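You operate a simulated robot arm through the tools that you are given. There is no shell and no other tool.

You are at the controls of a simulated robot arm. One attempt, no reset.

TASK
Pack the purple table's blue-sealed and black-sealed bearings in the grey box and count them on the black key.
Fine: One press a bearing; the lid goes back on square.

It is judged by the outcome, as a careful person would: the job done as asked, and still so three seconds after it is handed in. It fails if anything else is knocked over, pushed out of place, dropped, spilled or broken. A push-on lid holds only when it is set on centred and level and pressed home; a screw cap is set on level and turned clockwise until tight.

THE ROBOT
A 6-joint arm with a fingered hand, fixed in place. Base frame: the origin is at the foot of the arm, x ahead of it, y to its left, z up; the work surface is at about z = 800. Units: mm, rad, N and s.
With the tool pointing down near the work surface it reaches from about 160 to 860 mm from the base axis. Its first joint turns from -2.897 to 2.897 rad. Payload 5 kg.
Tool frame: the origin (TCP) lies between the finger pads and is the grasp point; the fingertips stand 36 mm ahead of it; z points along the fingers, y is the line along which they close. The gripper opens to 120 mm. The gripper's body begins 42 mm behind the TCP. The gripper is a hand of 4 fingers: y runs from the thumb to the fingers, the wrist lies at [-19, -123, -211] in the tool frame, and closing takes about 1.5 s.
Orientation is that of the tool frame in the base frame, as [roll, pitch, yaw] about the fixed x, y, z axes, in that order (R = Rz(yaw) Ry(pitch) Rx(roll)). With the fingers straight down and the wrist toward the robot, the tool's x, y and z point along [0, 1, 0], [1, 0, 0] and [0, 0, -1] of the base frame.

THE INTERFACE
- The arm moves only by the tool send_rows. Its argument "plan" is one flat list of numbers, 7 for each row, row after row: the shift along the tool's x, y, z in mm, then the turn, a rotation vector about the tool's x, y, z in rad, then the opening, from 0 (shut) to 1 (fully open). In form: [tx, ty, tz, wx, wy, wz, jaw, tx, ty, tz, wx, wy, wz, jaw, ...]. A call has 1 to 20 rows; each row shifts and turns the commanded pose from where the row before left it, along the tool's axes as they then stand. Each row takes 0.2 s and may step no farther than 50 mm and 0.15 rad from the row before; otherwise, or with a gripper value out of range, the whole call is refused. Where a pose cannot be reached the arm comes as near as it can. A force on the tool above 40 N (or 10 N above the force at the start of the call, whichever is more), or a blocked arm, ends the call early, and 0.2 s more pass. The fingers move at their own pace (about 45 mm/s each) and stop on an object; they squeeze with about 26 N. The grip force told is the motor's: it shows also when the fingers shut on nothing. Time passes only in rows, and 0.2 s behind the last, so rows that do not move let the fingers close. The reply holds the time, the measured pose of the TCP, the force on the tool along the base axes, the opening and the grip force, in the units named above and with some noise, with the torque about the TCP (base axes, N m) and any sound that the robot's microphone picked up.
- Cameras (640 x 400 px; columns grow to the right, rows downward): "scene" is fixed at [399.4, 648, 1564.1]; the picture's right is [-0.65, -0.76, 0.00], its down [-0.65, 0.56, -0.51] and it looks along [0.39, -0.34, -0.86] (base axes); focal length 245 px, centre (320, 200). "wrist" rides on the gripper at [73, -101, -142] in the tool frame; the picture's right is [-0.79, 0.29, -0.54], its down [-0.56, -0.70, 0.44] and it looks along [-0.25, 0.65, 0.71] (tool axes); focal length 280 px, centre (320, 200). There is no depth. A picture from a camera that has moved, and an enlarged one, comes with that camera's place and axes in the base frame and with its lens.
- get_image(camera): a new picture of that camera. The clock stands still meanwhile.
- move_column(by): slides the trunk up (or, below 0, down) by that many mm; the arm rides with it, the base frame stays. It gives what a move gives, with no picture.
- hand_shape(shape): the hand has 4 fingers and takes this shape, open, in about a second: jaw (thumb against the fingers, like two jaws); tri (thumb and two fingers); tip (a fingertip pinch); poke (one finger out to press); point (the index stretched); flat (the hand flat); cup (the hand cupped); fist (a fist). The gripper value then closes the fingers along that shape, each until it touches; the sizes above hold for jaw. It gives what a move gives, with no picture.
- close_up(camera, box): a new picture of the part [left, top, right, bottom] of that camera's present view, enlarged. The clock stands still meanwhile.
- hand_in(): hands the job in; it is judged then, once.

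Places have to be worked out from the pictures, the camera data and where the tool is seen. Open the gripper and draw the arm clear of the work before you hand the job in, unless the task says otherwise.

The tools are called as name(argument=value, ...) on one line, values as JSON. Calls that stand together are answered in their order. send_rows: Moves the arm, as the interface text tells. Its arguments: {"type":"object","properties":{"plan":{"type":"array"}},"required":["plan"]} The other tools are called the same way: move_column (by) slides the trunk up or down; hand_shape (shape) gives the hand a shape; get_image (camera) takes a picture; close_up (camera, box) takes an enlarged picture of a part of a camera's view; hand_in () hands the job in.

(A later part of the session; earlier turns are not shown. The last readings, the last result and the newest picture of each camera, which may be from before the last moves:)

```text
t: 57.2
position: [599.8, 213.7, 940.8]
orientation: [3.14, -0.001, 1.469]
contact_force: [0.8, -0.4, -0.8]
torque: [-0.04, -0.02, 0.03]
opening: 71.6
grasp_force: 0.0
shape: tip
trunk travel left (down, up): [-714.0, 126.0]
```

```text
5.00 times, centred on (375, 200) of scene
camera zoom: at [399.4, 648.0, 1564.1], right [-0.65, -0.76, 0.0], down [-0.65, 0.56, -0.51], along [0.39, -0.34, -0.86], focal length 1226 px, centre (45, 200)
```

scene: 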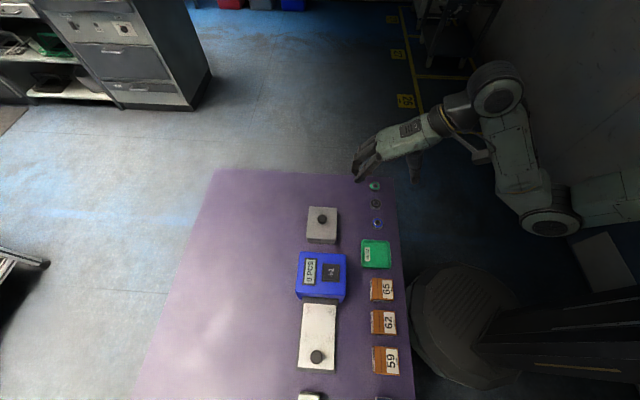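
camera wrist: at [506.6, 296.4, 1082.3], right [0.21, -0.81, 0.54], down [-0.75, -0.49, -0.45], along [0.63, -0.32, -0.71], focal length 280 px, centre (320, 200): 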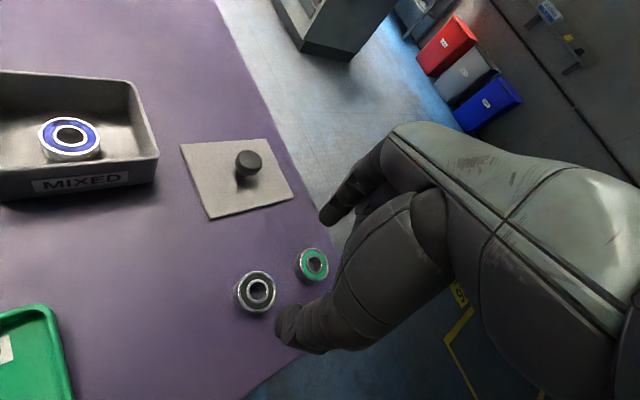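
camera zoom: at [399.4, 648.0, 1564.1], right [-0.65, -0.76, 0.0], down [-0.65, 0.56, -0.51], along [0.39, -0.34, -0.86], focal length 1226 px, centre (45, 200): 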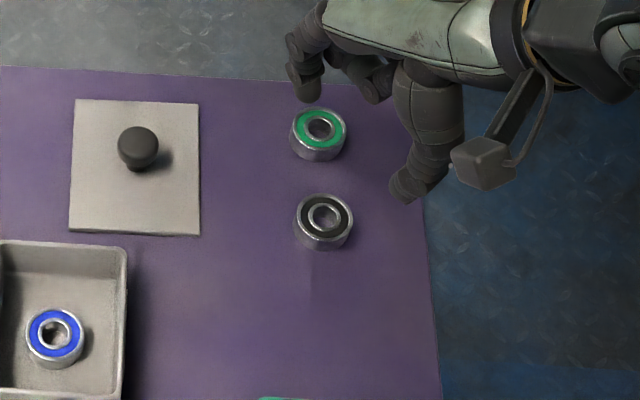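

Good view of both the lid and the bearings. Refining the black bearing's position with close-ups.

close_up(camera="wrist", box=[215, 240, 335, 340])

close_up(camera="scene", box=[355, 170, 405, 220])

```text
4.00 times, centred on (275, 290) of wrist
camera zoom: at [506.6, 296.4, 1082.3], right [0.21, -0.81, 0.54], down [-0.75, -0.49, -0.45], along [0.63, -0.32, -0.71], focal length 1122 px, centre (500, -160)
```

zoom: 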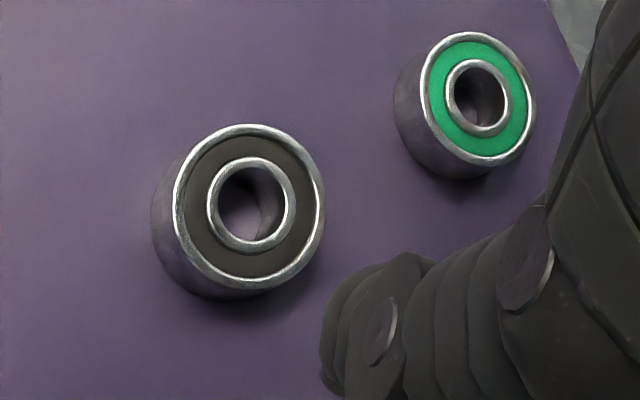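

```text
8.00 times, centred on (380, 195) of scene
camera zoom: at [399.4, 648.0, 1564.1], right [-0.65, -0.76, 0.0], down [-0.65, 0.56, -0.51], along [0.39, -0.34, -0.86], focal length 1961 px, centre (-160, 240)
```

zoom: 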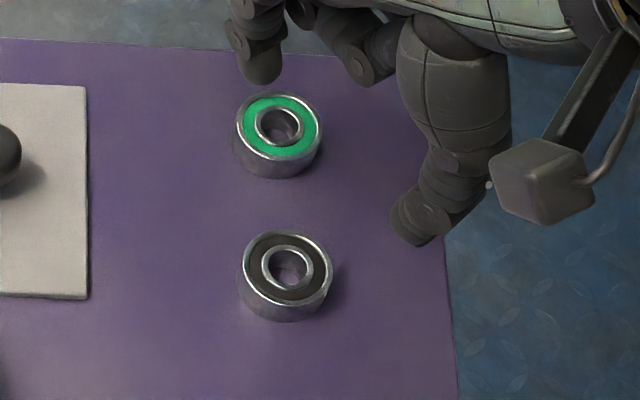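

Black bearing centre ≈ (599, 214.5). I descend to TCP z≈862 with a small correction and check.

send_rows(plan=[0.8, -0.8, 12, 0, 0, 0, 0.6, 0, 0, 22, 0, 0, 0, 0.6, 0, 0, 22, 0, 0, 0, 0.6, 0, 0, 14, 0, 0, 0, 0.6, 0, 0, 8, 0, 0, 0, 0.6, 0, 0, 0, 0, 0, 0, 0.6])

close_up(camera="wrist", box=[240, 180, 380, 360])

close_up(camera="scene", box=[355, 160, 405, 220])

```text
t: 58.6
position: [599.0, 216.7, 861.4]
orientation: [3.139, -0.003, 1.47]
contact_force: [1.9, -0.3, 0.9]
torque: [0.02, 0.01, 0.02]
opening: 71.6
grasp_force: 0.1
shape: tip
trunk travel left (down, up): [-714.0, 126.0]
```

```text
2.22 times, centred on (310, 270) of wrist
camera zoom: at [506.0, 297.2, 1004.4], right [0.21, -0.82, 0.54], down [-0.75, -0.49, -0.45], along [0.63, -0.32, -0.71], focal length 623 px, centre (342, 44)
```

zoom: 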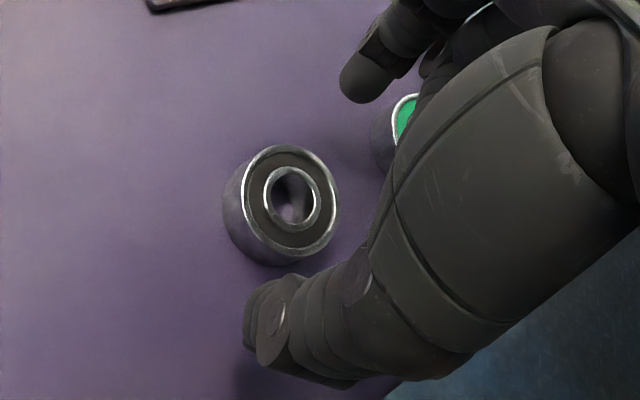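

```text
6.67 times, centred on (380, 190) of scene
camera zoom: at [399.4, 648.0, 1564.1], right [-0.65, -0.76, 0.0], down [-0.65, 0.56, -0.51], along [0.39, -0.34, -0.86], focal length 1634 px, centre (-80, 267)
```

zoom: 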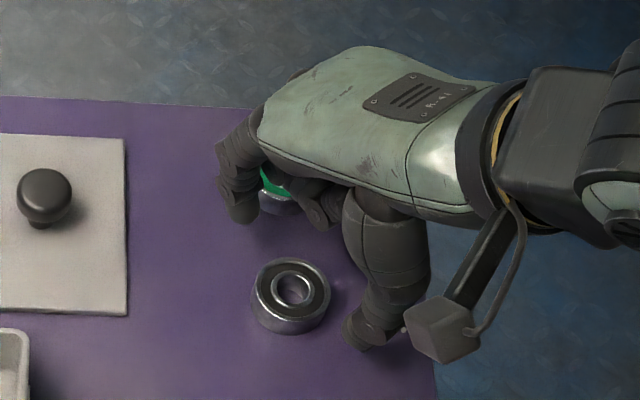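

Bearing is centred between the digits within about 1.5 mm, and the curled fingers clear the green bearing. I descend to TCP z≈840 and close.

send_rows(plan=[0.8, 0, 8, 0, 0, 0, 0.6, 0, 0, 7, 0, 0, 0, 0.6, 0, 0, 5, 0, 0, 0, 0.6, 0, 0, 2.4, 0, 0, 0, 0.6, 0, 0, 0, 0, 0, 0, 0.6])

close_up(camera="wrist", box=[240, 180, 380, 360])

close_up(camera="scene", box=[355, 160, 405, 220])

```text
t: 59.8
position: [599.5, 216.8, 839.5]
orientation: [3.139, -0.002, 1.469]
contact_force: [-0.4, 0.1, 0.0]
torque: [0.01, -0.03, 0.02]
opening: 71.4
grasp_force: 0.1
shape: tip
trunk travel left (down, up): [-714.0, 126.0]
```

```text
2.22 times, centred on (310, 270) of wrist
camera zoom: at [506.5, 298.7, 982.3], right [0.21, -0.82, 0.54], down [-0.75, -0.49, -0.45], along [0.63, -0.32, -0.71], focal length 623 px, centre (342, 44)
```

zoom: 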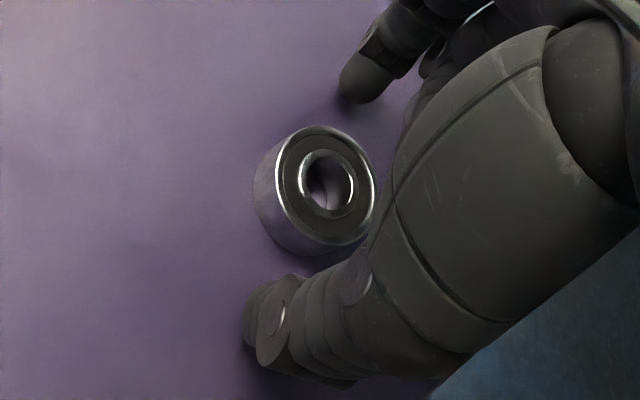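

```text
6.67 times, centred on (380, 190) of scene
camera zoom: at [399.4, 648.0, 1564.1], right [-0.65, -0.76, 0.0], down [-0.65, 0.56, -0.51], along [0.39, -0.34, -0.86], focal length 1634 px, centre (-80, 267)
```

zoom: 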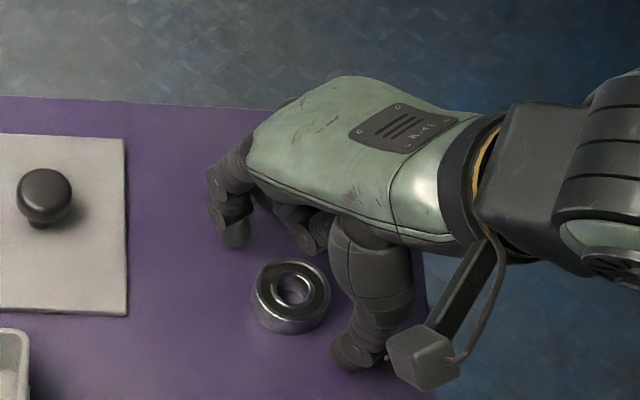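

Same relative picture as with the blue one. Closing on the black bearing.

send_rows(plan=[0, 0, 0, 0, 0, 0, 0.15, 0, 0, 0, 0, 0, 0, 0.15, 0, 0, 0, 0, 0, 0, 0.15, 0, 0, 0, 0, 0, 0, 0.15, 0, 0, 0, 0, 0, 0, 0.15])

close_up(camera="wrist", box=[240, 180, 380, 360])

```text
t: 61.0
position: [599.7, 217.4, 838.8]
orientation: [3.139, -0.002, 1.471]
contact_force: [0.5, 0.2, 0.3]
torque: [0.05, 0.02, 0.03]
opening: 34.5
grasp_force: 26.7
shape: tip
trunk travel left (down, up): [-714.0, 126.0]
```

```text
2.22 times, centred on (310, 270) of wrist
camera zoom: at [506.6, 298.7, 982.3], right [0.21, -0.82, 0.54], down [-0.75, -0.49, -0.45], along [0.63, -0.32, -0.71], focal length 623 px, centre (342, 44)
```

zoom: 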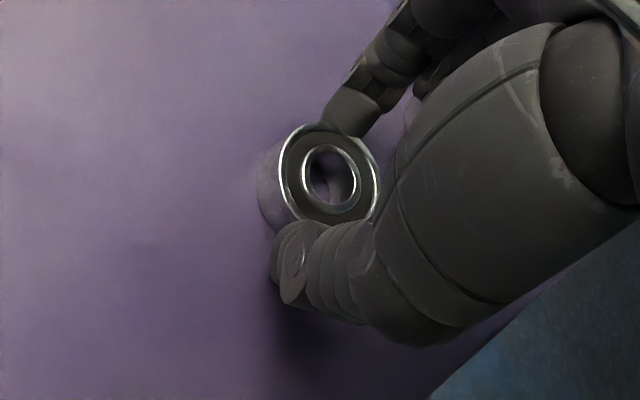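

Gripped (34.5 mm, 26.7 N). Lifting straight up 100 mm.

send_rows(plan=[0, 0, -3, 0, 0, 0, 0.15, 0, 0, -8, 0, 0, 0, 0.15, 0, 0, -14, 0, 0, 0, 0.15, 0, 0, -20, 0, 0, 0, 0.15, 0, 0, -20, 0, 0, 0, 0.15, 0, 0, -20, 0, 0, 0, 0.15, 0, 0, -15, 0, 0, 0, 0.15, 0, 0, 0, 0, 0, 0, 0.15])

get_image(camera="wrist")

close_up(camera="scene", box=[300, 150, 420, 260])

```text
t: 62.8
position: [599.3, 216.3, 941.0]
orientation: [3.14, -0.002, 1.469]
contact_force: [-0.3, -0.2, -1.6]
torque: [0.01, -0.04, 0.0]
opening: 34.2
grasp_force: 25.9
shape: tip
trunk travel left (down, up): [-714.0, 126.0]
```

```text
taken
camera wrist: at [506.4, 298.4, 1082.7], right [0.21, -0.82, 0.54], down [-0.75, -0.49, -0.45], along [0.63, -0.32, -0.71], focal length 280 px, centre (320, 200)
```

wrist: 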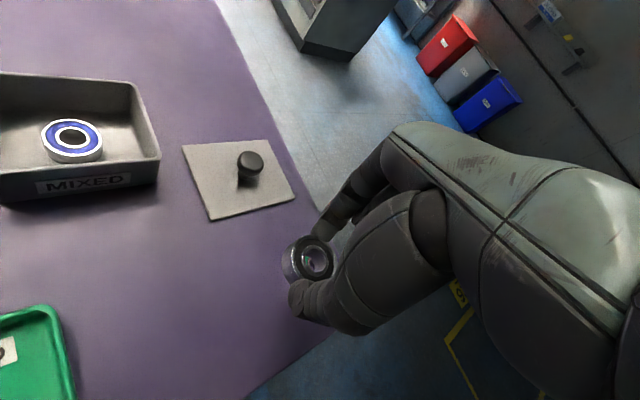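

```text
3.64 times, centred on (360, 205) of scene
camera zoom: at [399.4, 648.0, 1564.1], right [-0.65, -0.76, 0.0], down [-0.65, 0.56, -0.51], along [0.39, -0.34, -0.86], focal length 891 px, centre (174, 182)
```

zoom: 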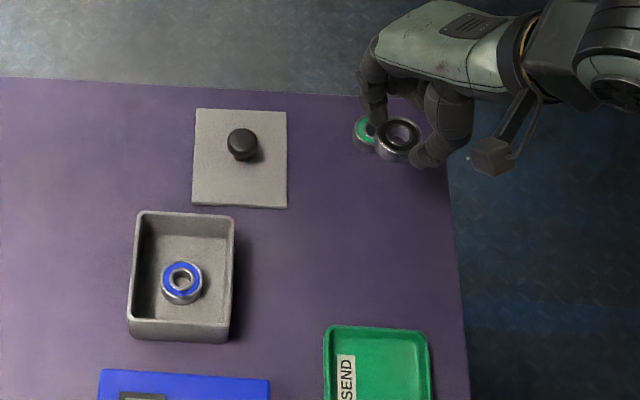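

Black bearing held. I carry it back over the box at z≈940, to the spot where blue was set down (652.7, 419.6).

send_rows(plan=[20, 3.1, 0, 0, 0, 0, 0.15, 36, 5.6, 0, 0, 0, 0, 0.15, 42, 6.5, 0, 0, 0, 0, 0.15, 42, 6.5, 0, 0, 0, 0, 0.15, 40, 6.2, 0, 0, 0, 0, 0.15, 28.3, 4.5, 0, 0, 0, 0, 0.15, 0, 0, 0, 0, 0, 0, 0.15])

close_up(camera="wrist", box=[170, 180, 370, 380])

```text
t: 64.4
position: [653.4, 421.6, 942.1]
orientation: [3.14, -0.004, 1.47]
contact_force: [-0.3, 0.0, -1.0]
torque: [0.03, -0.02, -0.02]
opening: 34.2
grasp_force: 26.5
shape: tip
trunk travel left (down, up): [-714.0, 126.0]
```

```text
2.00 times, centred on (270, 280) of wrist
camera zoom: at [560.2, 502.9, 1083.7], right [0.21, -0.82, 0.54], down [-0.75, -0.49, -0.45], along [0.63, -0.32, -0.71], focal length 561 px, centre (420, 40)
```

zoom: 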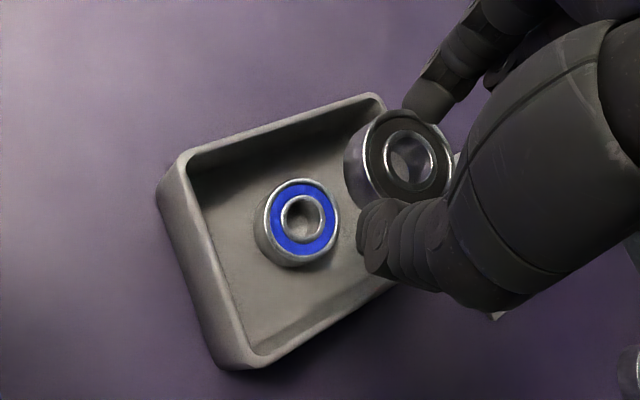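

Positioned over the blue bearing within about 1 mm. I lower to TCP z≈868 and check.

send_rows(plan=[-0.4, -0.5, 14, 0, 0, 0, 0.15, 0, 0, 18, 0, 0, 0, 0.15, 0, 0, 16, 0, 0, 0, 0.15, 0, 0, 12, 0, 0, 0, 0.15, 0, 0, 9, 0, 0, 0, 0.15, 0, 0, 5, 0, 0, 0, 0.15, 0, 0, 0, 0, 0, 0, 0.15])

close_up(camera="wrist", box=[220, 170, 370, 320])

close_up(camera="scene", box=[300, 195, 350, 255])

```text
t: 66.0
position: [652.2, 420.7, 868.4]
orientation: [3.138, -0.002, 1.469]
contact_force: [0.0, 0.0, -1.2]
torque: [-0.01, -0.02, 0.0]
opening: 34.2
grasp_force: 26.2
shape: tip
trunk travel left (down, up): [-714.0, 126.0]
```

```text
2.67 times, centred on (295, 245) of wrist
camera zoom: at [558.9, 502.5, 1009.1], right [0.21, -0.82, 0.54], down [-0.75, -0.49, -0.45], along [0.63, -0.32, -0.71], focal length 748 px, centre (387, 80)
```

zoom: 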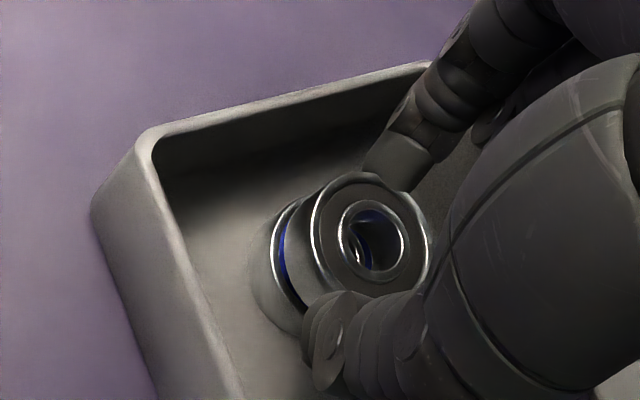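

```text
6.67 times, centred on (325, 225) of scene
camera zoom: at [399.4, 648.0, 1564.1], right [-0.65, -0.76, 0.0], down [-0.65, 0.56, -0.51], along [0.39, -0.34, -0.86], focal length 1634 px, centre (287, 33)
```

zoom: 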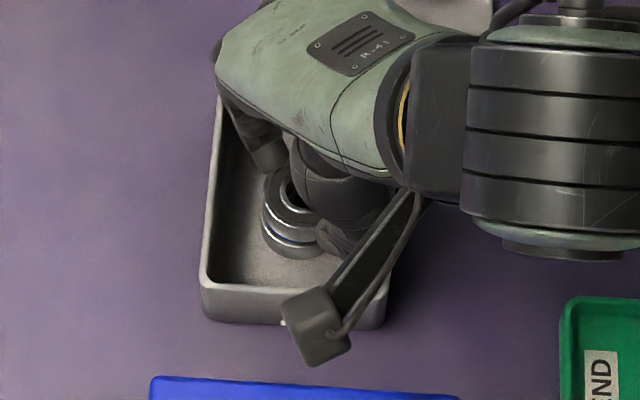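

Black is directly above blue. Lowering gently until it touches.

send_rows(plan=[0, 0, 2, 0, 0, 0, 0.15, 0, 0, 2, 0, 0, 0, 0.15, 0, 0, 2, 0, 0, 0, 0.15])

send_rows(plan=[0, 0, 1, 0, 0, 0, 0.15, 0, 0, 1, 0, 0, 0, 0.15])

send_rows(plan=[0, 0, 1, 0, 0, 0, 0.15])

close_up(camera="wrist", box=[220, 170, 370, 320])

```text
t: 66.8
position: [651.4, 420.6, 859.7]
orientation: [3.138, -0.001, 1.47]
contact_force: [-0.9, 0.3, -1.0]
torque: [-0.02, 0.0, -0.01]
opening: 34.1
grasp_force: 26.1
shape: tip
trunk travel left (down, up): [-714.0, 126.0]
```

```text
t: 67.4
position: [652.8, 419.3, 859.9]
orientation: [3.136, -0.003, 1.471]
contact_force: [-1.5, 0.0, 6.0]
torque: [-0.02, 0.02, -0.03]
opening: 34.3
grasp_force: 26.5
shape: tip
trunk travel left (down, up): [-714.0, 126.0]
```

```text
t: 67.8
position: [653.0, 420.6, 859.8]
orientation: [3.137, -0.006, 1.469]
contact_force: [-1.0, 0.0, 10.6]
torque: [0.05, 0.02, -0.02]
opening: 34.5
grasp_force: 25.8
shape: tip
trunk travel left (down, up): [-714.0, 126.0]
```

```text
2.67 times, centred on (295, 245) of wrist
camera zoom: at [558.6, 501.9, 1002.1], right [0.2, -0.82, 0.54], down [-0.75, -0.48, -0.45], along [0.63, -0.31, -0.71], focal length 748 px, centre (387, 80)
```

zoom: 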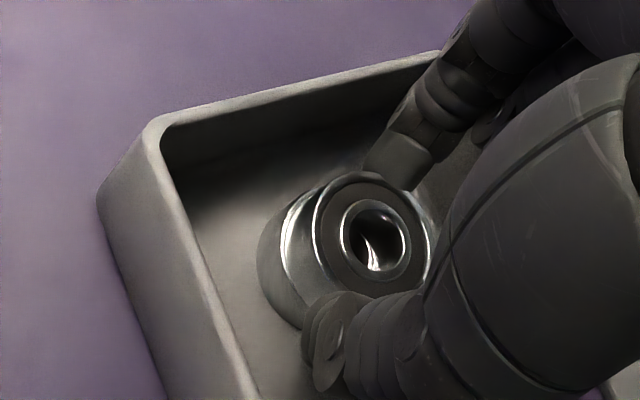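

Contact (10.6 N) at TCP z≈860: the black bearing rests on the blue one. I relieve the load and release by a few mm.

send_rows(plan=[0, 0, -1.2, 0, 0, 0, 0.15, 0, 0, 0, 0, 0, 0, 0.15])

send_rows(plan=[0, 0, 0, 0, 0, 0, 0.3, 0, 0, 0, 0, 0, 0, 0.34, 0, 0, 0, 0, 0, 0, 0.34, 0, 0, 0, 0, 0, 0, 0.34])

close_up(camera="wrist", box=[220, 170, 370, 320])

close_up(camera="scene", box=[300, 195, 350, 255])

```text
t: 68.4
position: [652.3, 420.0, 859.0]
orientation: [3.135, -0.004, 1.468]
contact_force: [1.6, 1.9, 9.9]
torque: [0.07, -0.1, -0.01]
opening: 34.5
grasp_force: 25.7
shape: tip
trunk travel left (down, up): [-714.0, 126.0]
```

```text
t: 69.4
position: [651.4, 420.8, 858.0]
orientation: [3.139, -0.002, 1.47]
contact_force: [0.5, -0.4, -0.3]
torque: [-0.01, 0.01, -0.02]
opening: 40.9
grasp_force: 0.0
shape: tip
trunk travel left (down, up): [-714.0, 126.0]
```

```text
2.67 times, centred on (295, 245) of wrist
camera zoom: at [558.7, 501.9, 1000.7], right [0.21, -0.81, 0.54], down [-0.75, -0.49, -0.45], along [0.63, -0.32, -0.71], focal length 748 px, centre (387, 80)
```

zoom: 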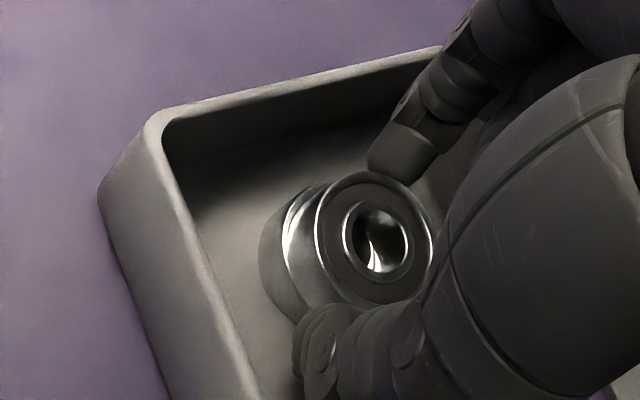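

```text
6.67 times, centred on (325, 225) of scene
camera zoom: at [399.4, 648.0, 1564.1], right [-0.65, -0.76, 0.0], down [-0.65, 0.56, -0.51], along [0.39, -0.34, -0.86], focal length 1634 px, centre (287, 33)
```

zoom: 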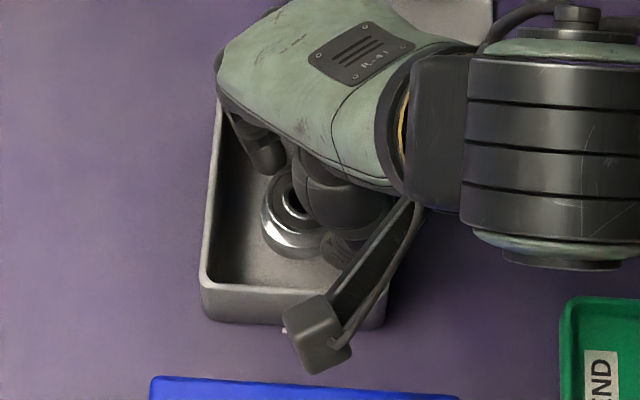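

Released: the black bearing sits squarely on the blue. Withdrawing straight up slowly.

send_rows(plan=[0, 0, -2, 0, 0, 0, 0.34, 0, 0, -4, 0, 0, 0, 0.34, 0, 0, -6, 0, 0, 0, 0.34, 0, 0, -10, 0, 0, 0, 0.34, 0, 0, -15, 0, 0, 0, 0.36, 0, 0, -20, 0, 0, 0, 0.4, 0, 0, -25, 0, 0, 0, 0.5, 0, 0, -25, 0, 0, 0, 0.6, 0, 0, -10, 0, 0, 0, 0.6])

close_up(camera="wrist", box=[170, 180, 370, 380])

```text
t: 71.4
position: [652.1, 420.1, 975.8]
orientation: [3.139, -0.002, 1.469]
contact_force: [0.2, -0.2, 0.2]
torque: [-0.05, 0.01, 0.0]
opening: 71.4
grasp_force: 0.2
shape: tip
trunk travel left (down, up): [-714.0, 126.0]
```

```text
2.00 times, centred on (270, 280) of wrist
camera zoom: at [558.5, 502.2, 1118.1], right [0.21, -0.82, 0.54], down [-0.75, -0.49, -0.45], along [0.63, -0.32, -0.71], focal length 561 px, centre (420, 40)
```

zoom: 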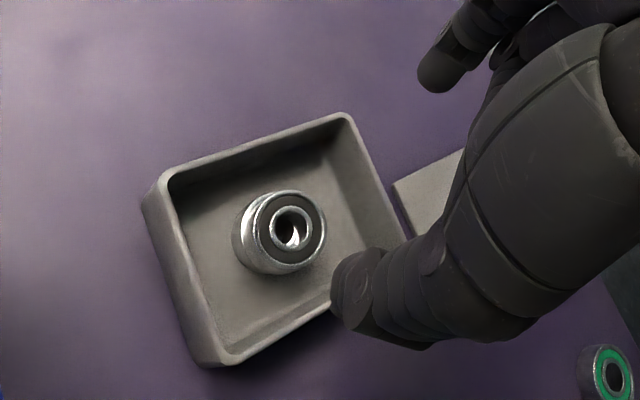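

Both bearings are neatly in the box. Now the lid: I turn the hand back to its earlier yaw (2.356) and return above the knob at (721.0, 282.7).

send_rows(plan=[0, 0, 0, 0, 0, -0.1, 0.6, 0, 0, 0, 0, 0, -0.14, 0.6, 0, 0, 0, 0, 0, -0.14, 0.6, 0, 0, 0, 0, 0, -0.14, 0.6, 0, 0, 0, 0, 0, -0.14, 0.6, 0, 0, 0, 0, 0, -0.14, 0.6, 0, 0, 0, 0, 0, -0.087, 0.6, 0, 0, 0, 0, 0, 0, 0.6])

send_rows(plan=[-20, -6.5, 0, 0, 0, 0, 0.55, -30, -9.8, 0, 0, 0, 0, 0.55, -34, -11.1, 0, 0, 0, 0, 0.55, -32, -10.5, 0, 0, 0, 0, 0.55, -29.7, -9.7, 0, 0, 0, 0, 0.55, 0, 0, 20, 0, 0, 0, 0.55, 0, 0, 20, 0, 0, 0, 0.55, 0, 0, 20, 0, 0, 0, 0.55, 0, 0, 0, 0, 0, 0, 0.55])

close_up(camera="wrist", box=[190, 170, 390, 370])

close_up(camera="scene", box=[300, 150, 400, 230])

```text
t: 73.2
position: [652.1, 420.3, 975.4]
orientation: [3.139, 0.002, 2.357]
contact_force: [-0.4, -0.1, 0.8]
torque: [-0.02, -0.01, -0.04]
opening: 71.6
grasp_force: 0.1
shape: tip
trunk travel left (down, up): [-714.0, 126.0]
```

```text
t: 75.2
position: [721.8, 283.5, 915.9]
orientation: [3.138, 0.002, 2.356]
contact_force: [0.6, -0.4, 0.1]
torque: [0.01, 0.03, 0.05]
opening: 66.3
grasp_force: 0.1
shape: tip
trunk travel left (down, up): [-714.0, 126.0]
```

```text
2.00 times, centred on (290, 270) of wrist
camera zoom: at [599.0, 263.1, 1057.6], right [0.76, -0.35, 0.54], down [-0.1, -0.89, -0.44], along [0.64, 0.29, -0.71], focal length 561 px, centre (380, 60)
```

zoom: 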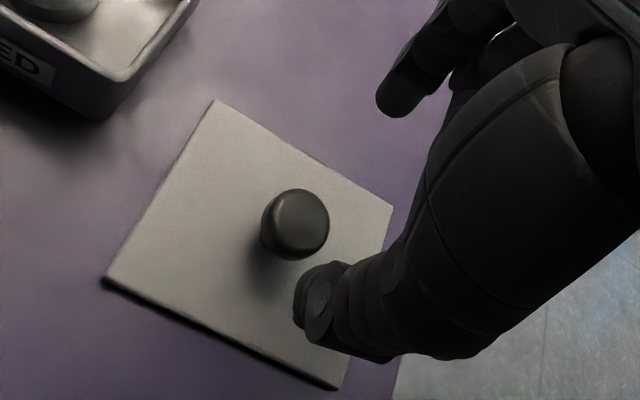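

```text
5.00 times, centred on (350, 190) of scene
camera zoom: at [399.4, 648.0, 1564.1], right [-0.65, -0.76, 0.0], down [-0.65, 0.56, -0.51], along [0.39, -0.34, -0.86], focal length 1226 px, centre (170, 250)
```

zoom: 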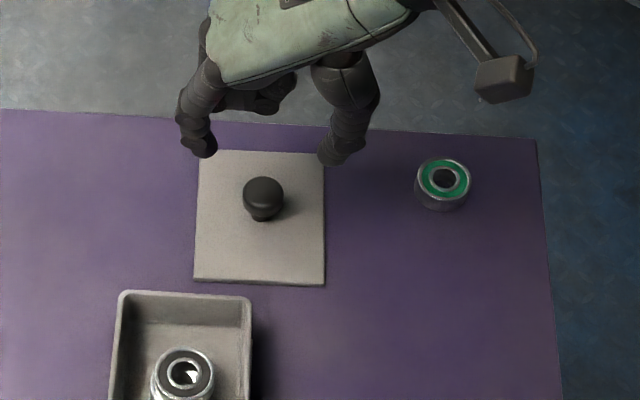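

Knob lies directly under the pinch. I correct about 1 mm and descend to the same height as at release (TCP z≈853.6).

send_rows(plan=[0.6, -0.8, 14, 0, 0, 0, 0.55, 0, 0, 16, 0, 0, 0, 0.55, 0, 0, 14, 0, 0, 0, 0.55, 0, 0, 10, 0, 0, 0, 0.55, 0, 0, 6, 0, 0, 0, 0.55, 0, 0, 2, 0, 0, 0, 0.55, 0, 0, 0, 0, 0, 0, 0.55])

close_up(camera="wrist", box=[190, 170, 390, 370])

```text
t: 76.8
position: [721.9, 283.3, 853.4]
orientation: [3.139, 0.001, 2.358]
contact_force: [-0.3, 1.0, -0.1]
torque: [0.0, 0.0, 0.03]
opening: 66.7
grasp_force: 0.1
shape: tip
trunk travel left (down, up): [-714.0, 126.0]
```

```text
2.00 times, centred on (290, 270) of wrist
camera zoom: at [598.1, 262.8, 995.8], right [0.76, -0.36, 0.54], down [-0.1, -0.89, -0.44], along [0.64, 0.29, -0.71], focal length 561 px, centre (380, 60)
```

zoom: 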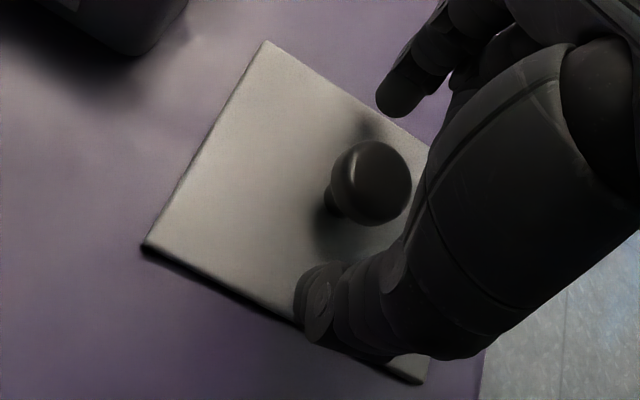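

The camera pose matches the release pose to within 0.2 mm. Closing on the knob.

send_rows(plan=[0, 0, 0, 0, 0, 0, 0.05, 0, 0, 0, 0, 0, 0, 0.05, 0, 0, 0, 0, 0, 0, 0.05, 0, 0, 0, 0, 0, 0, 0.05, 0, 0, 0, 0, 0, 0, 0.05, 0, 0, 0, 0, 0, 0, 0.05])

close_up(camera="wrist", box=[190, 170, 390, 370])

```text
t: 78.2
position: [720.5, 283.5, 853.4]
orientation: [3.137, 0.002, 2.356]
contact_force: [-0.9, 0.7, 0.3]
torque: [0.03, 0.0, 0.01]
opening: 24.0
grasp_force: 25.9
shape: tip
trunk travel left (down, up): [-714.0, 126.0]
```

```text
2.00 times, centred on (290, 270) of wrist
camera zoom: at [598.0, 262.7, 995.8], right [0.76, -0.35, 0.54], down [-0.1, -0.89, -0.44], along [0.64, 0.29, -0.71], focal length 561 px, centre (380, 60)
```

zoom: 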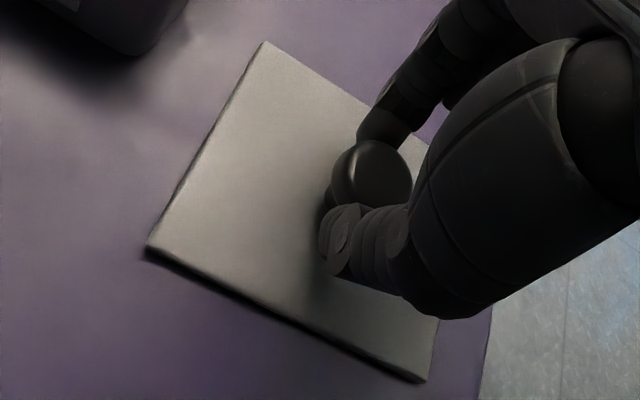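

Gripped again (24.0 mm, 25.9 N). Before lifting I measure the lid's edges relative to the hand with sharper close-ups.

close_up(camera="wrist", box=[250, 180, 350, 310])

close_up(camera="wrist", box=[340, 280, 440, 380])

close_up(camera="scene", box=[310, 160, 360, 215])

```text
3.08 times, centred on (300, 245) of wrist
camera zoom: at [598.0, 262.7, 995.8], right [0.76, -0.35, 0.54], down [-0.1, -0.89, -0.44], along [0.64, 0.29, -0.71], focal length 863 px, centre (382, 62)
```

zoom: 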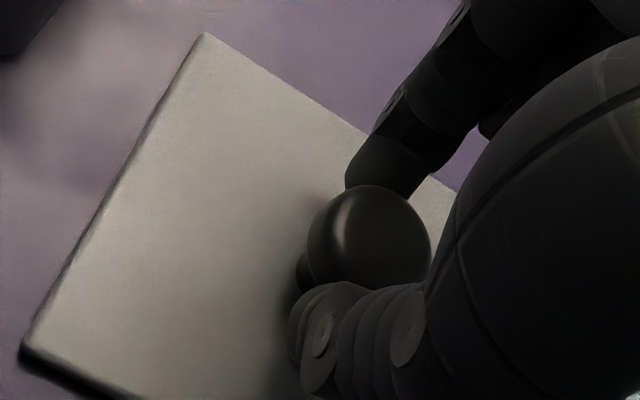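

```text
4.00 times, centred on (390, 330) of wrist
camera zoom: at [598.0, 262.7, 995.8], right [0.76, -0.35, 0.54], down [-0.1, -0.89, -0.44], along [0.64, 0.29, -0.71], focal length 1122 px, centre (40, -320)
```

zoom: 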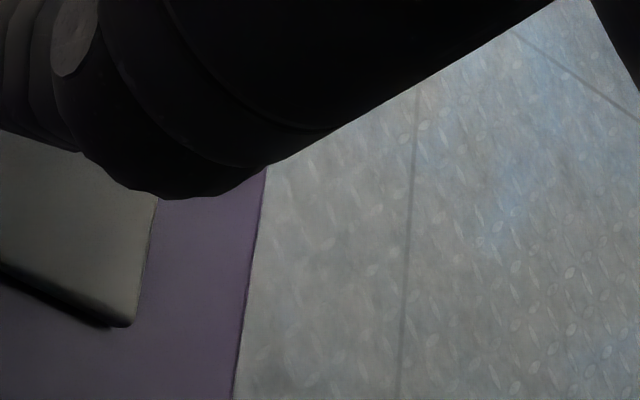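

```text
7.27 times, centred on (335, 188) of scene
camera zoom: at [399.4, 648.0, 1564.1], right [-0.65, -0.76, 0.0], down [-0.65, 0.56, -0.51], along [0.39, -0.34, -0.86], focal length 1783 px, centre (211, 291)
```

zoom: 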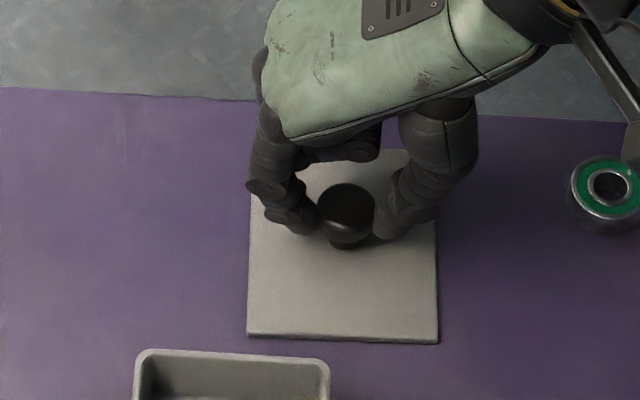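

Measured lid corners give lid centre ≈ (721.6, 282.3), turned about +1° relative to the box, so I'll correct that above the box. Lifting the lid straight up now.

send_rows(plan=[0, 0, -2, 0, 0, 0, 0, 0, 0, -5, 0, 0, 0, 0, 0, 0, -10, 0, 0, 0, 0, 0, 0, -15, 0, 0, 0, 0, 0, 0, -20, 0, 0, 0, 0, 0, 0, -20, 0, 0, 0, 0, 0, 0, -18, 0, 0, 0, 0, 0, 0, -10, 0, 0, 0, 0, 0, 0, 0, 0, 0, 0, 0])

close_up(camera="wrist", box=[190, 170, 390, 370])

close_up(camera="scene", box=[290, 130, 390, 250])

```text
t: 80.2
position: [720.5, 282.7, 953.7]
orientation: [3.137, 0.003, 2.357]
contact_force: [0.2, 0.4, -0.4]
torque: [0.0, 0.0, -0.01]
opening: 23.8
grasp_force: 26.4
shape: tip
trunk travel left (down, up): [-714.0, 126.0]
```

```text
2.00 times, centred on (290, 270) of wrist
camera zoom: at [597.4, 262.4, 1095.9], right [0.76, -0.35, 0.54], down [-0.1, -0.89, -0.44], along [0.64, 0.29, -0.71], focal length 561 px, centre (380, 60)
```

zoom: 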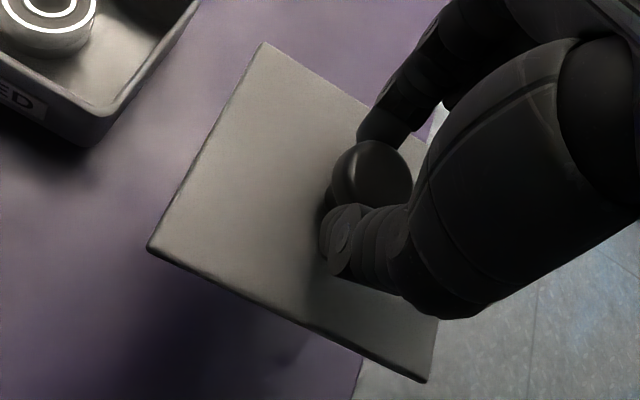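

```text
3.33 times, centred on (340, 190) of scene
camera zoom: at [399.4, 648.0, 1564.1], right [-0.65, -0.76, 0.0], down [-0.65, 0.56, -0.51], along [0.39, -0.34, -0.86], focal length 817 px, centre (253, 233)
```

zoom: 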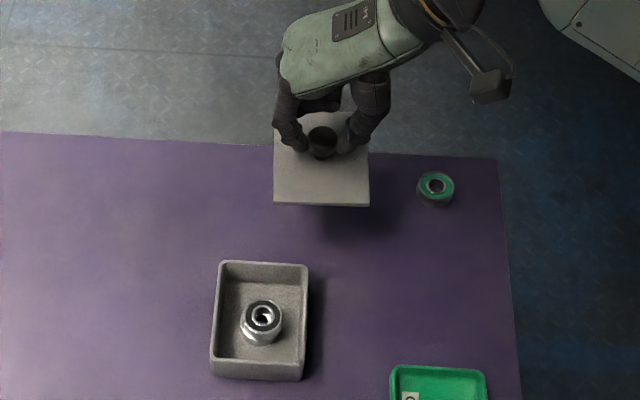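

Compared with the earlier carry, the lid is turned about +1.6° in the pinch. I carry it over the box and turn the hand by 0.027 rad to compensate.

send_rows(plan=[20, 6.8, 0, 0, 0, 0, 0, 30, 10.2, 0, 0, 0, 0, 0, 34, 11.6, 0, 0, 0, 0, 0, 34, 11.6, 0, 0, 0, 0, 0, 26.6, 9.1, 0, 0, 0, 0, 0, 0, 0, 0, 0, 0, 0.027, 0, 0, 0, 10, 0, 0, 0, 0, 0, 0, 10, 0, 0, 0, 0, 0, 0, 0, 0, 0, 0, 0])

close_up(camera="scene", box=[295, 180, 345, 250])

close_up(camera="wrist", box=[190, 170, 390, 370])

```text
t: 82.2
position: [653.5, 421.5, 933.9]
orientation: [3.14, 0.002, 2.328]
contact_force: [0.8, -0.2, -0.9]
torque: [-0.01, 0.0, 0.01]
opening: 23.8
grasp_force: 25.7
shape: tip
trunk travel left (down, up): [-714.0, 126.0]
```

```text
5.71 times, centred on (320, 215) of scene
camera zoom: at [399.4, 648.0, 1564.1], right [-0.65, -0.76, 0.0], down [-0.65, 0.56, -0.51], along [0.39, -0.34, -0.86], focal length 1401 px, centre (320, 114)
```

zoom: 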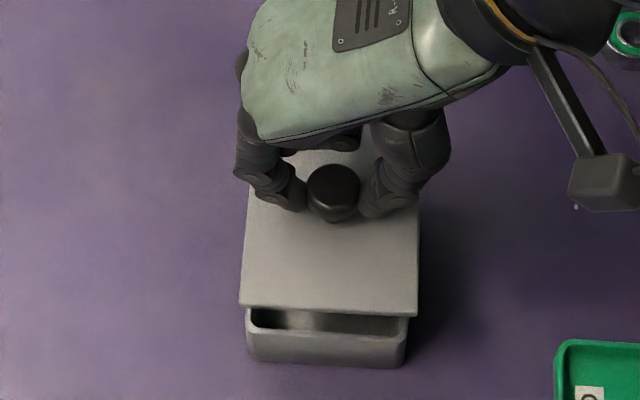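

```text
2.00 times, centred on (290, 270) of wrist
camera zoom: at [530.0, 403.1, 1075.9], right [0.75, -0.38, 0.54], down [-0.12, -0.89, -0.45], along [0.65, 0.27, -0.71], focal length 561 px, centre (380, 60)
```

zoom: 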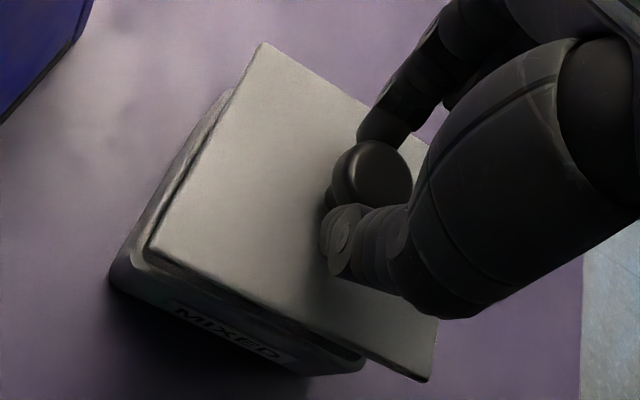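

Both cameras agree the lid centre is ≈(653.9, 418.6) at 45.7°, about 1 mm off along the box's length compared with the original seating. I apply that correction and lower to about 5 mm above the rim to compare edges directly.

send_rows(plan=[1.1, 0.3, 6, 0, 0, -0.004, 0, 0, 0, 8, 0, 0, 0, 0, 0, 0, 8, 0, 0, 0, 0, 0, 0, 6, 0, 0, 0, 0, 0, 0, 2, 0, 0, 0, 0, 0, 0, 0, 0, 0, 0, 0])

close_up(camera="scene", box=[295, 190, 345, 260])

close_up(camera="wrist", box=[190, 170, 390, 370])

close_up(camera="wrist", box=[250, 180, 350, 310])

```text
t: 83.6
position: [651.8, 421.5, 903.2]
orientation: [3.139, 0.003, 2.334]
contact_force: [-0.4, 0.8, -1.3]
torque: [0.02, 0.0, 0.01]
opening: 23.9
grasp_force: 25.5
shape: tip
trunk travel left (down, up): [-714.0, 126.0]
```

```text
5.71 times, centred on (320, 225) of scene
camera zoom: at [399.4, 648.0, 1564.1], right [-0.65, -0.76, 0.0], down [-0.65, 0.56, -0.51], along [0.39, -0.34, -0.86], focal length 1401 px, centre (320, 57)
```

zoom: 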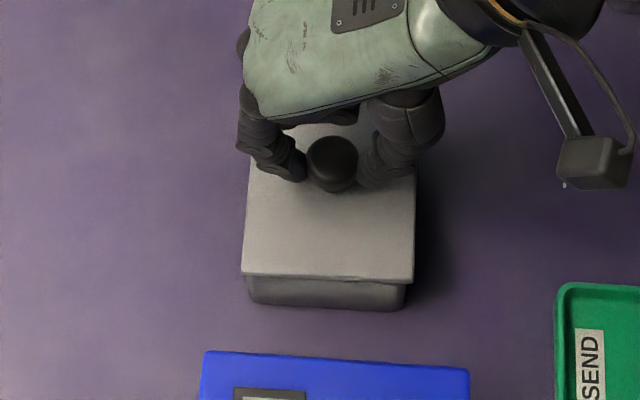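

```text
2.00 times, centred on (290, 270) of wrist
camera zoom: at [529.3, 403.8, 1045.9], right [0.75, -0.37, 0.54], down [-0.12, -0.89, -0.44], along [0.65, 0.27, -0.71], focal length 561 px, centre (380, 60)
```

zoom: 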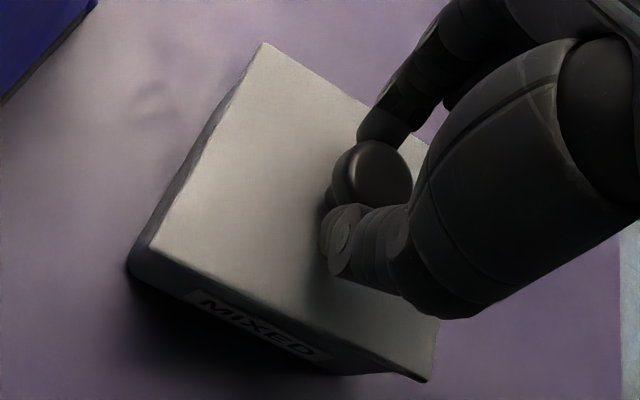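

```text
3.08 times, centred on (300, 245) of wrist
camera zoom: at [529.3, 403.8, 1045.9], right [0.75, -0.37, 0.54], down [-0.12, -0.89, -0.44], along [0.65, 0.27, -0.71], focal length 863 px, centre (382, 62)
```

zoom: 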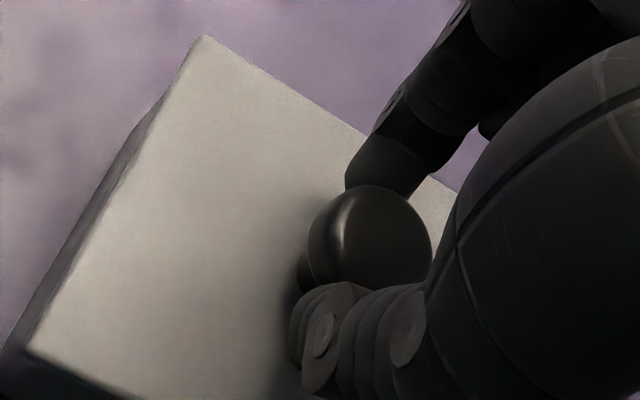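

The lid hovers just above the rim. I zoom in more to compare its edges directly with the box body underneath.

close_up(camera="scene", box=[300, 225, 345, 250])

close_up(camera="wrist", box=[240, 270, 340, 370])

close_up(camera="wrist", box=[330, 290, 430, 390])

```text
14.22 times, centred on (322, 238) of scene
camera zoom: at [399.4, 648.0, 1564.1], right [-0.65, -0.76, 0.0], down [-0.65, 0.56, -0.51], along [0.39, -0.34, -0.86], focal length 3486 px, centre (284, -333)
```

zoom: 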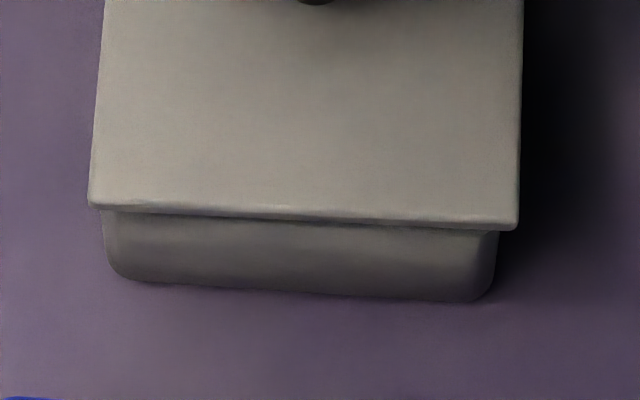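

```text
4.00 times, centred on (290, 320) of wrist
camera zoom: at [529.3, 403.8, 1045.9], right [0.75, -0.37, 0.54], down [-0.12, -0.89, -0.44], along [0.65, 0.27, -0.71], focal length 1122 px, centre (440, -280)
```

zoom: 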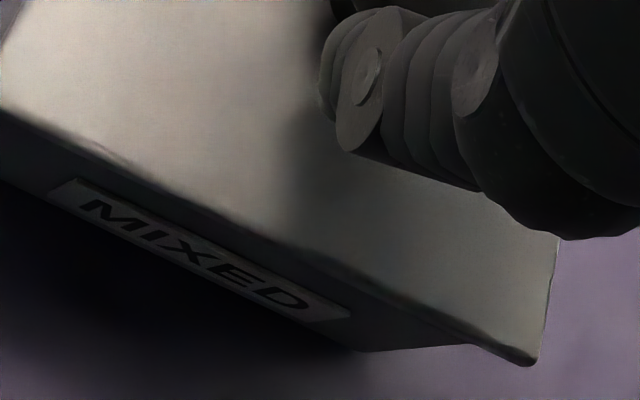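

```text
4.00 times, centred on (380, 340) of wrist
camera zoom: at [529.3, 403.8, 1045.9], right [0.75, -0.37, 0.54], down [-0.12, -0.89, -0.44], along [0.65, 0.27, -0.71], focal length 1122 px, centre (80, -360)
```

zoom: 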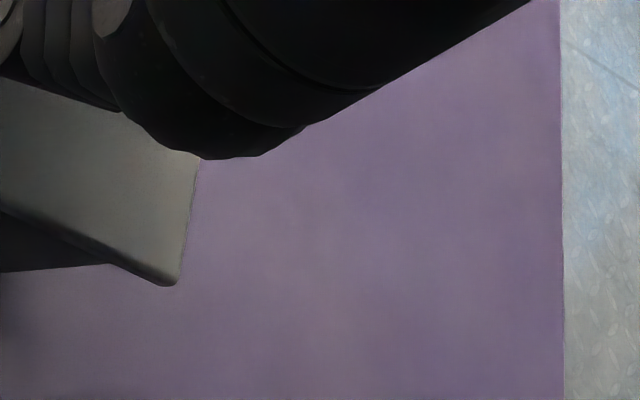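

The lid looks shifted about 0.8 mm toward the near side and maybe turned slightly. I zoom in at both front corners to measure precisely.

close_up(camera="scene", box=[302, 232, 326, 247])

close_up(camera="scene", box=[318, 232, 342, 247])

close_up(camera="scene", box=[300, 200, 345, 250])

```text
16.00 times, centred on (314, 240) of scene
camera zoom: at [399.4, 648.0, 1564.1], right [-0.65, -0.76, 0.0], down [-0.65, 0.56, -0.51], along [0.39, -0.34, -0.86], focal length 3922 px, centre (416, -432)
```

zoom: 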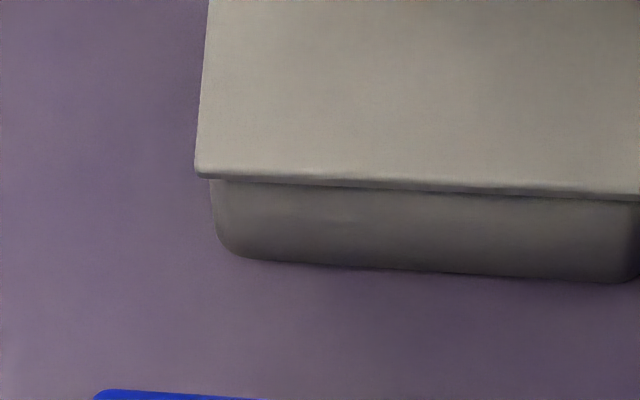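

```text
16.00 times, centred on (330, 240) of scene
camera zoom: at [399.4, 648.0, 1564.1], right [-0.65, -0.76, 0.0], down [-0.65, 0.56, -0.51], along [0.39, -0.34, -0.86], focal length 3922 px, centre (160, -432)
```

zoom: 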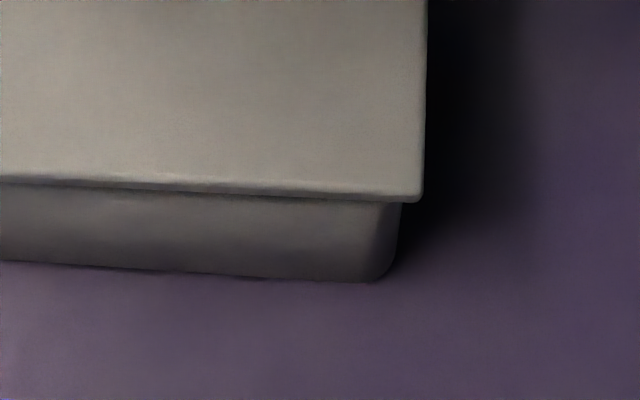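

```text
8.00 times, centred on (322, 225) of scene
camera zoom: at [399.4, 648.0, 1564.1], right [-0.65, -0.76, 0.0], down [-0.65, 0.56, -0.51], along [0.39, -0.34, -0.86], focal length 1961 px, centre (300, 0)
```

zoom: 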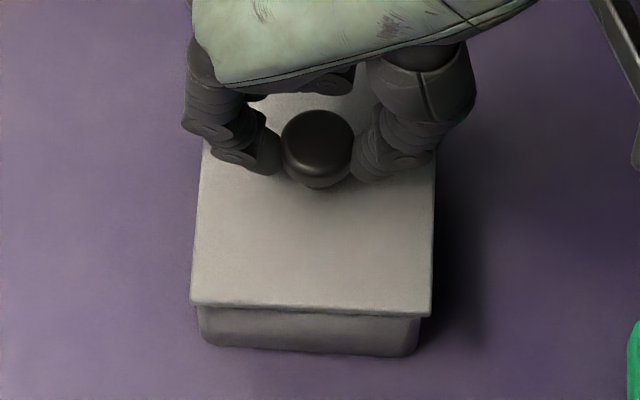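

Measured: the lid needs about +0.6 mm along tool y, +0.4 mm along tool x and a −0.3° turn. I apply that and lower in small steps until it meets the rim.

send_rows(plan=[0.4, 0.6, 0, 0, 0, 0.005, 0, 0, 0, 1, 0, 0, 0, 0, 0, 0, 1, 0, 0, 0, 0, 0, 0, 0, 0, 0, 0, 0])

close_up(camera="scene", box=[302, 232, 326, 247])

close_up(camera="scene", box=[318, 232, 342, 247])

close_up(camera="wrist", box=[190, 170, 390, 370])

```text
t: 84.6
position: [652.5, 423.0, 903.0]
orientation: [3.138, 0.002, 2.33]
contact_force: [0.3, -0.8, -0.9]
torque: [-0.02, 0.04, 0.0]
opening: 23.8
grasp_force: 26.2
shape: tip
trunk travel left (down, up): [-714.0, 126.0]
```

```text
16.00 times, centred on (314, 240) of scene
camera zoom: at [399.4, 648.0, 1564.1], right [-0.65, -0.76, 0.0], down [-0.65, 0.56, -0.51], along [0.39, -0.34, -0.86], focal length 3922 px, centre (416, -432)
```

zoom: 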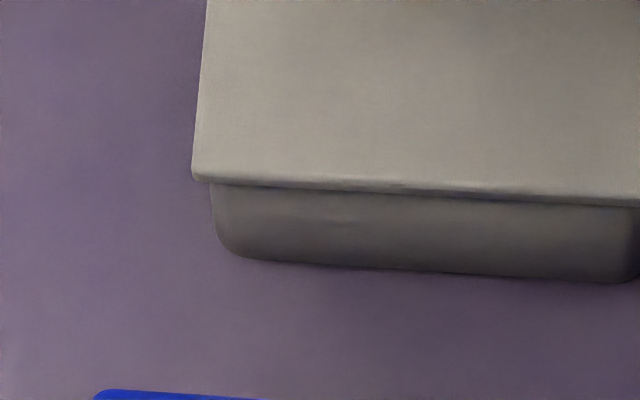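

```text
16.00 times, centred on (330, 240) of scene
camera zoom: at [399.4, 648.0, 1564.1], right [-0.65, -0.76, 0.0], down [-0.65, 0.56, -0.51], along [0.39, -0.34, -0.86], focal length 3922 px, centre (160, -432)
```

zoom: 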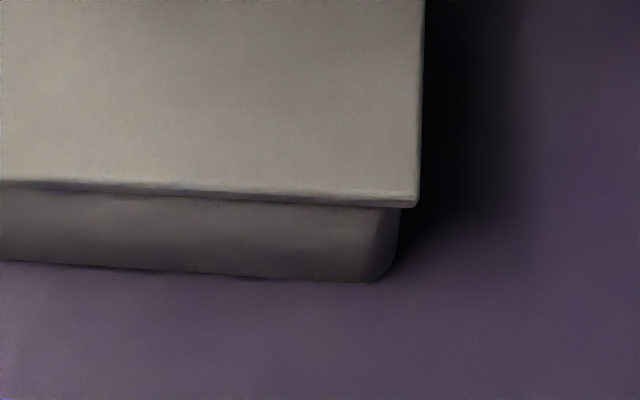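

```text
2.00 times, centred on (290, 270) of wrist
camera zoom: at [529.3, 404.9, 1044.0], right [0.75, -0.38, 0.54], down [-0.12, -0.89, -0.44], along [0.65, 0.27, -0.71], focal length 561 px, centre (380, 60)
```

zoom: 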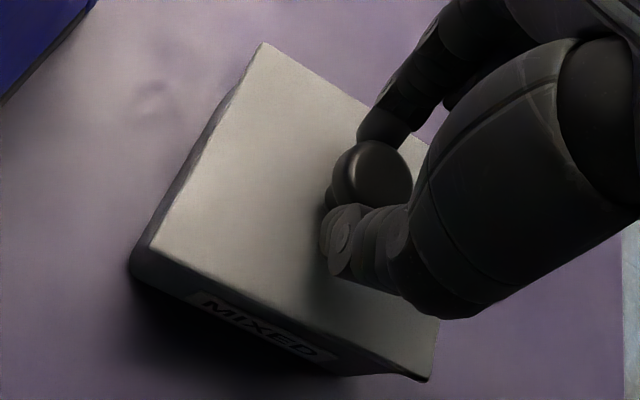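

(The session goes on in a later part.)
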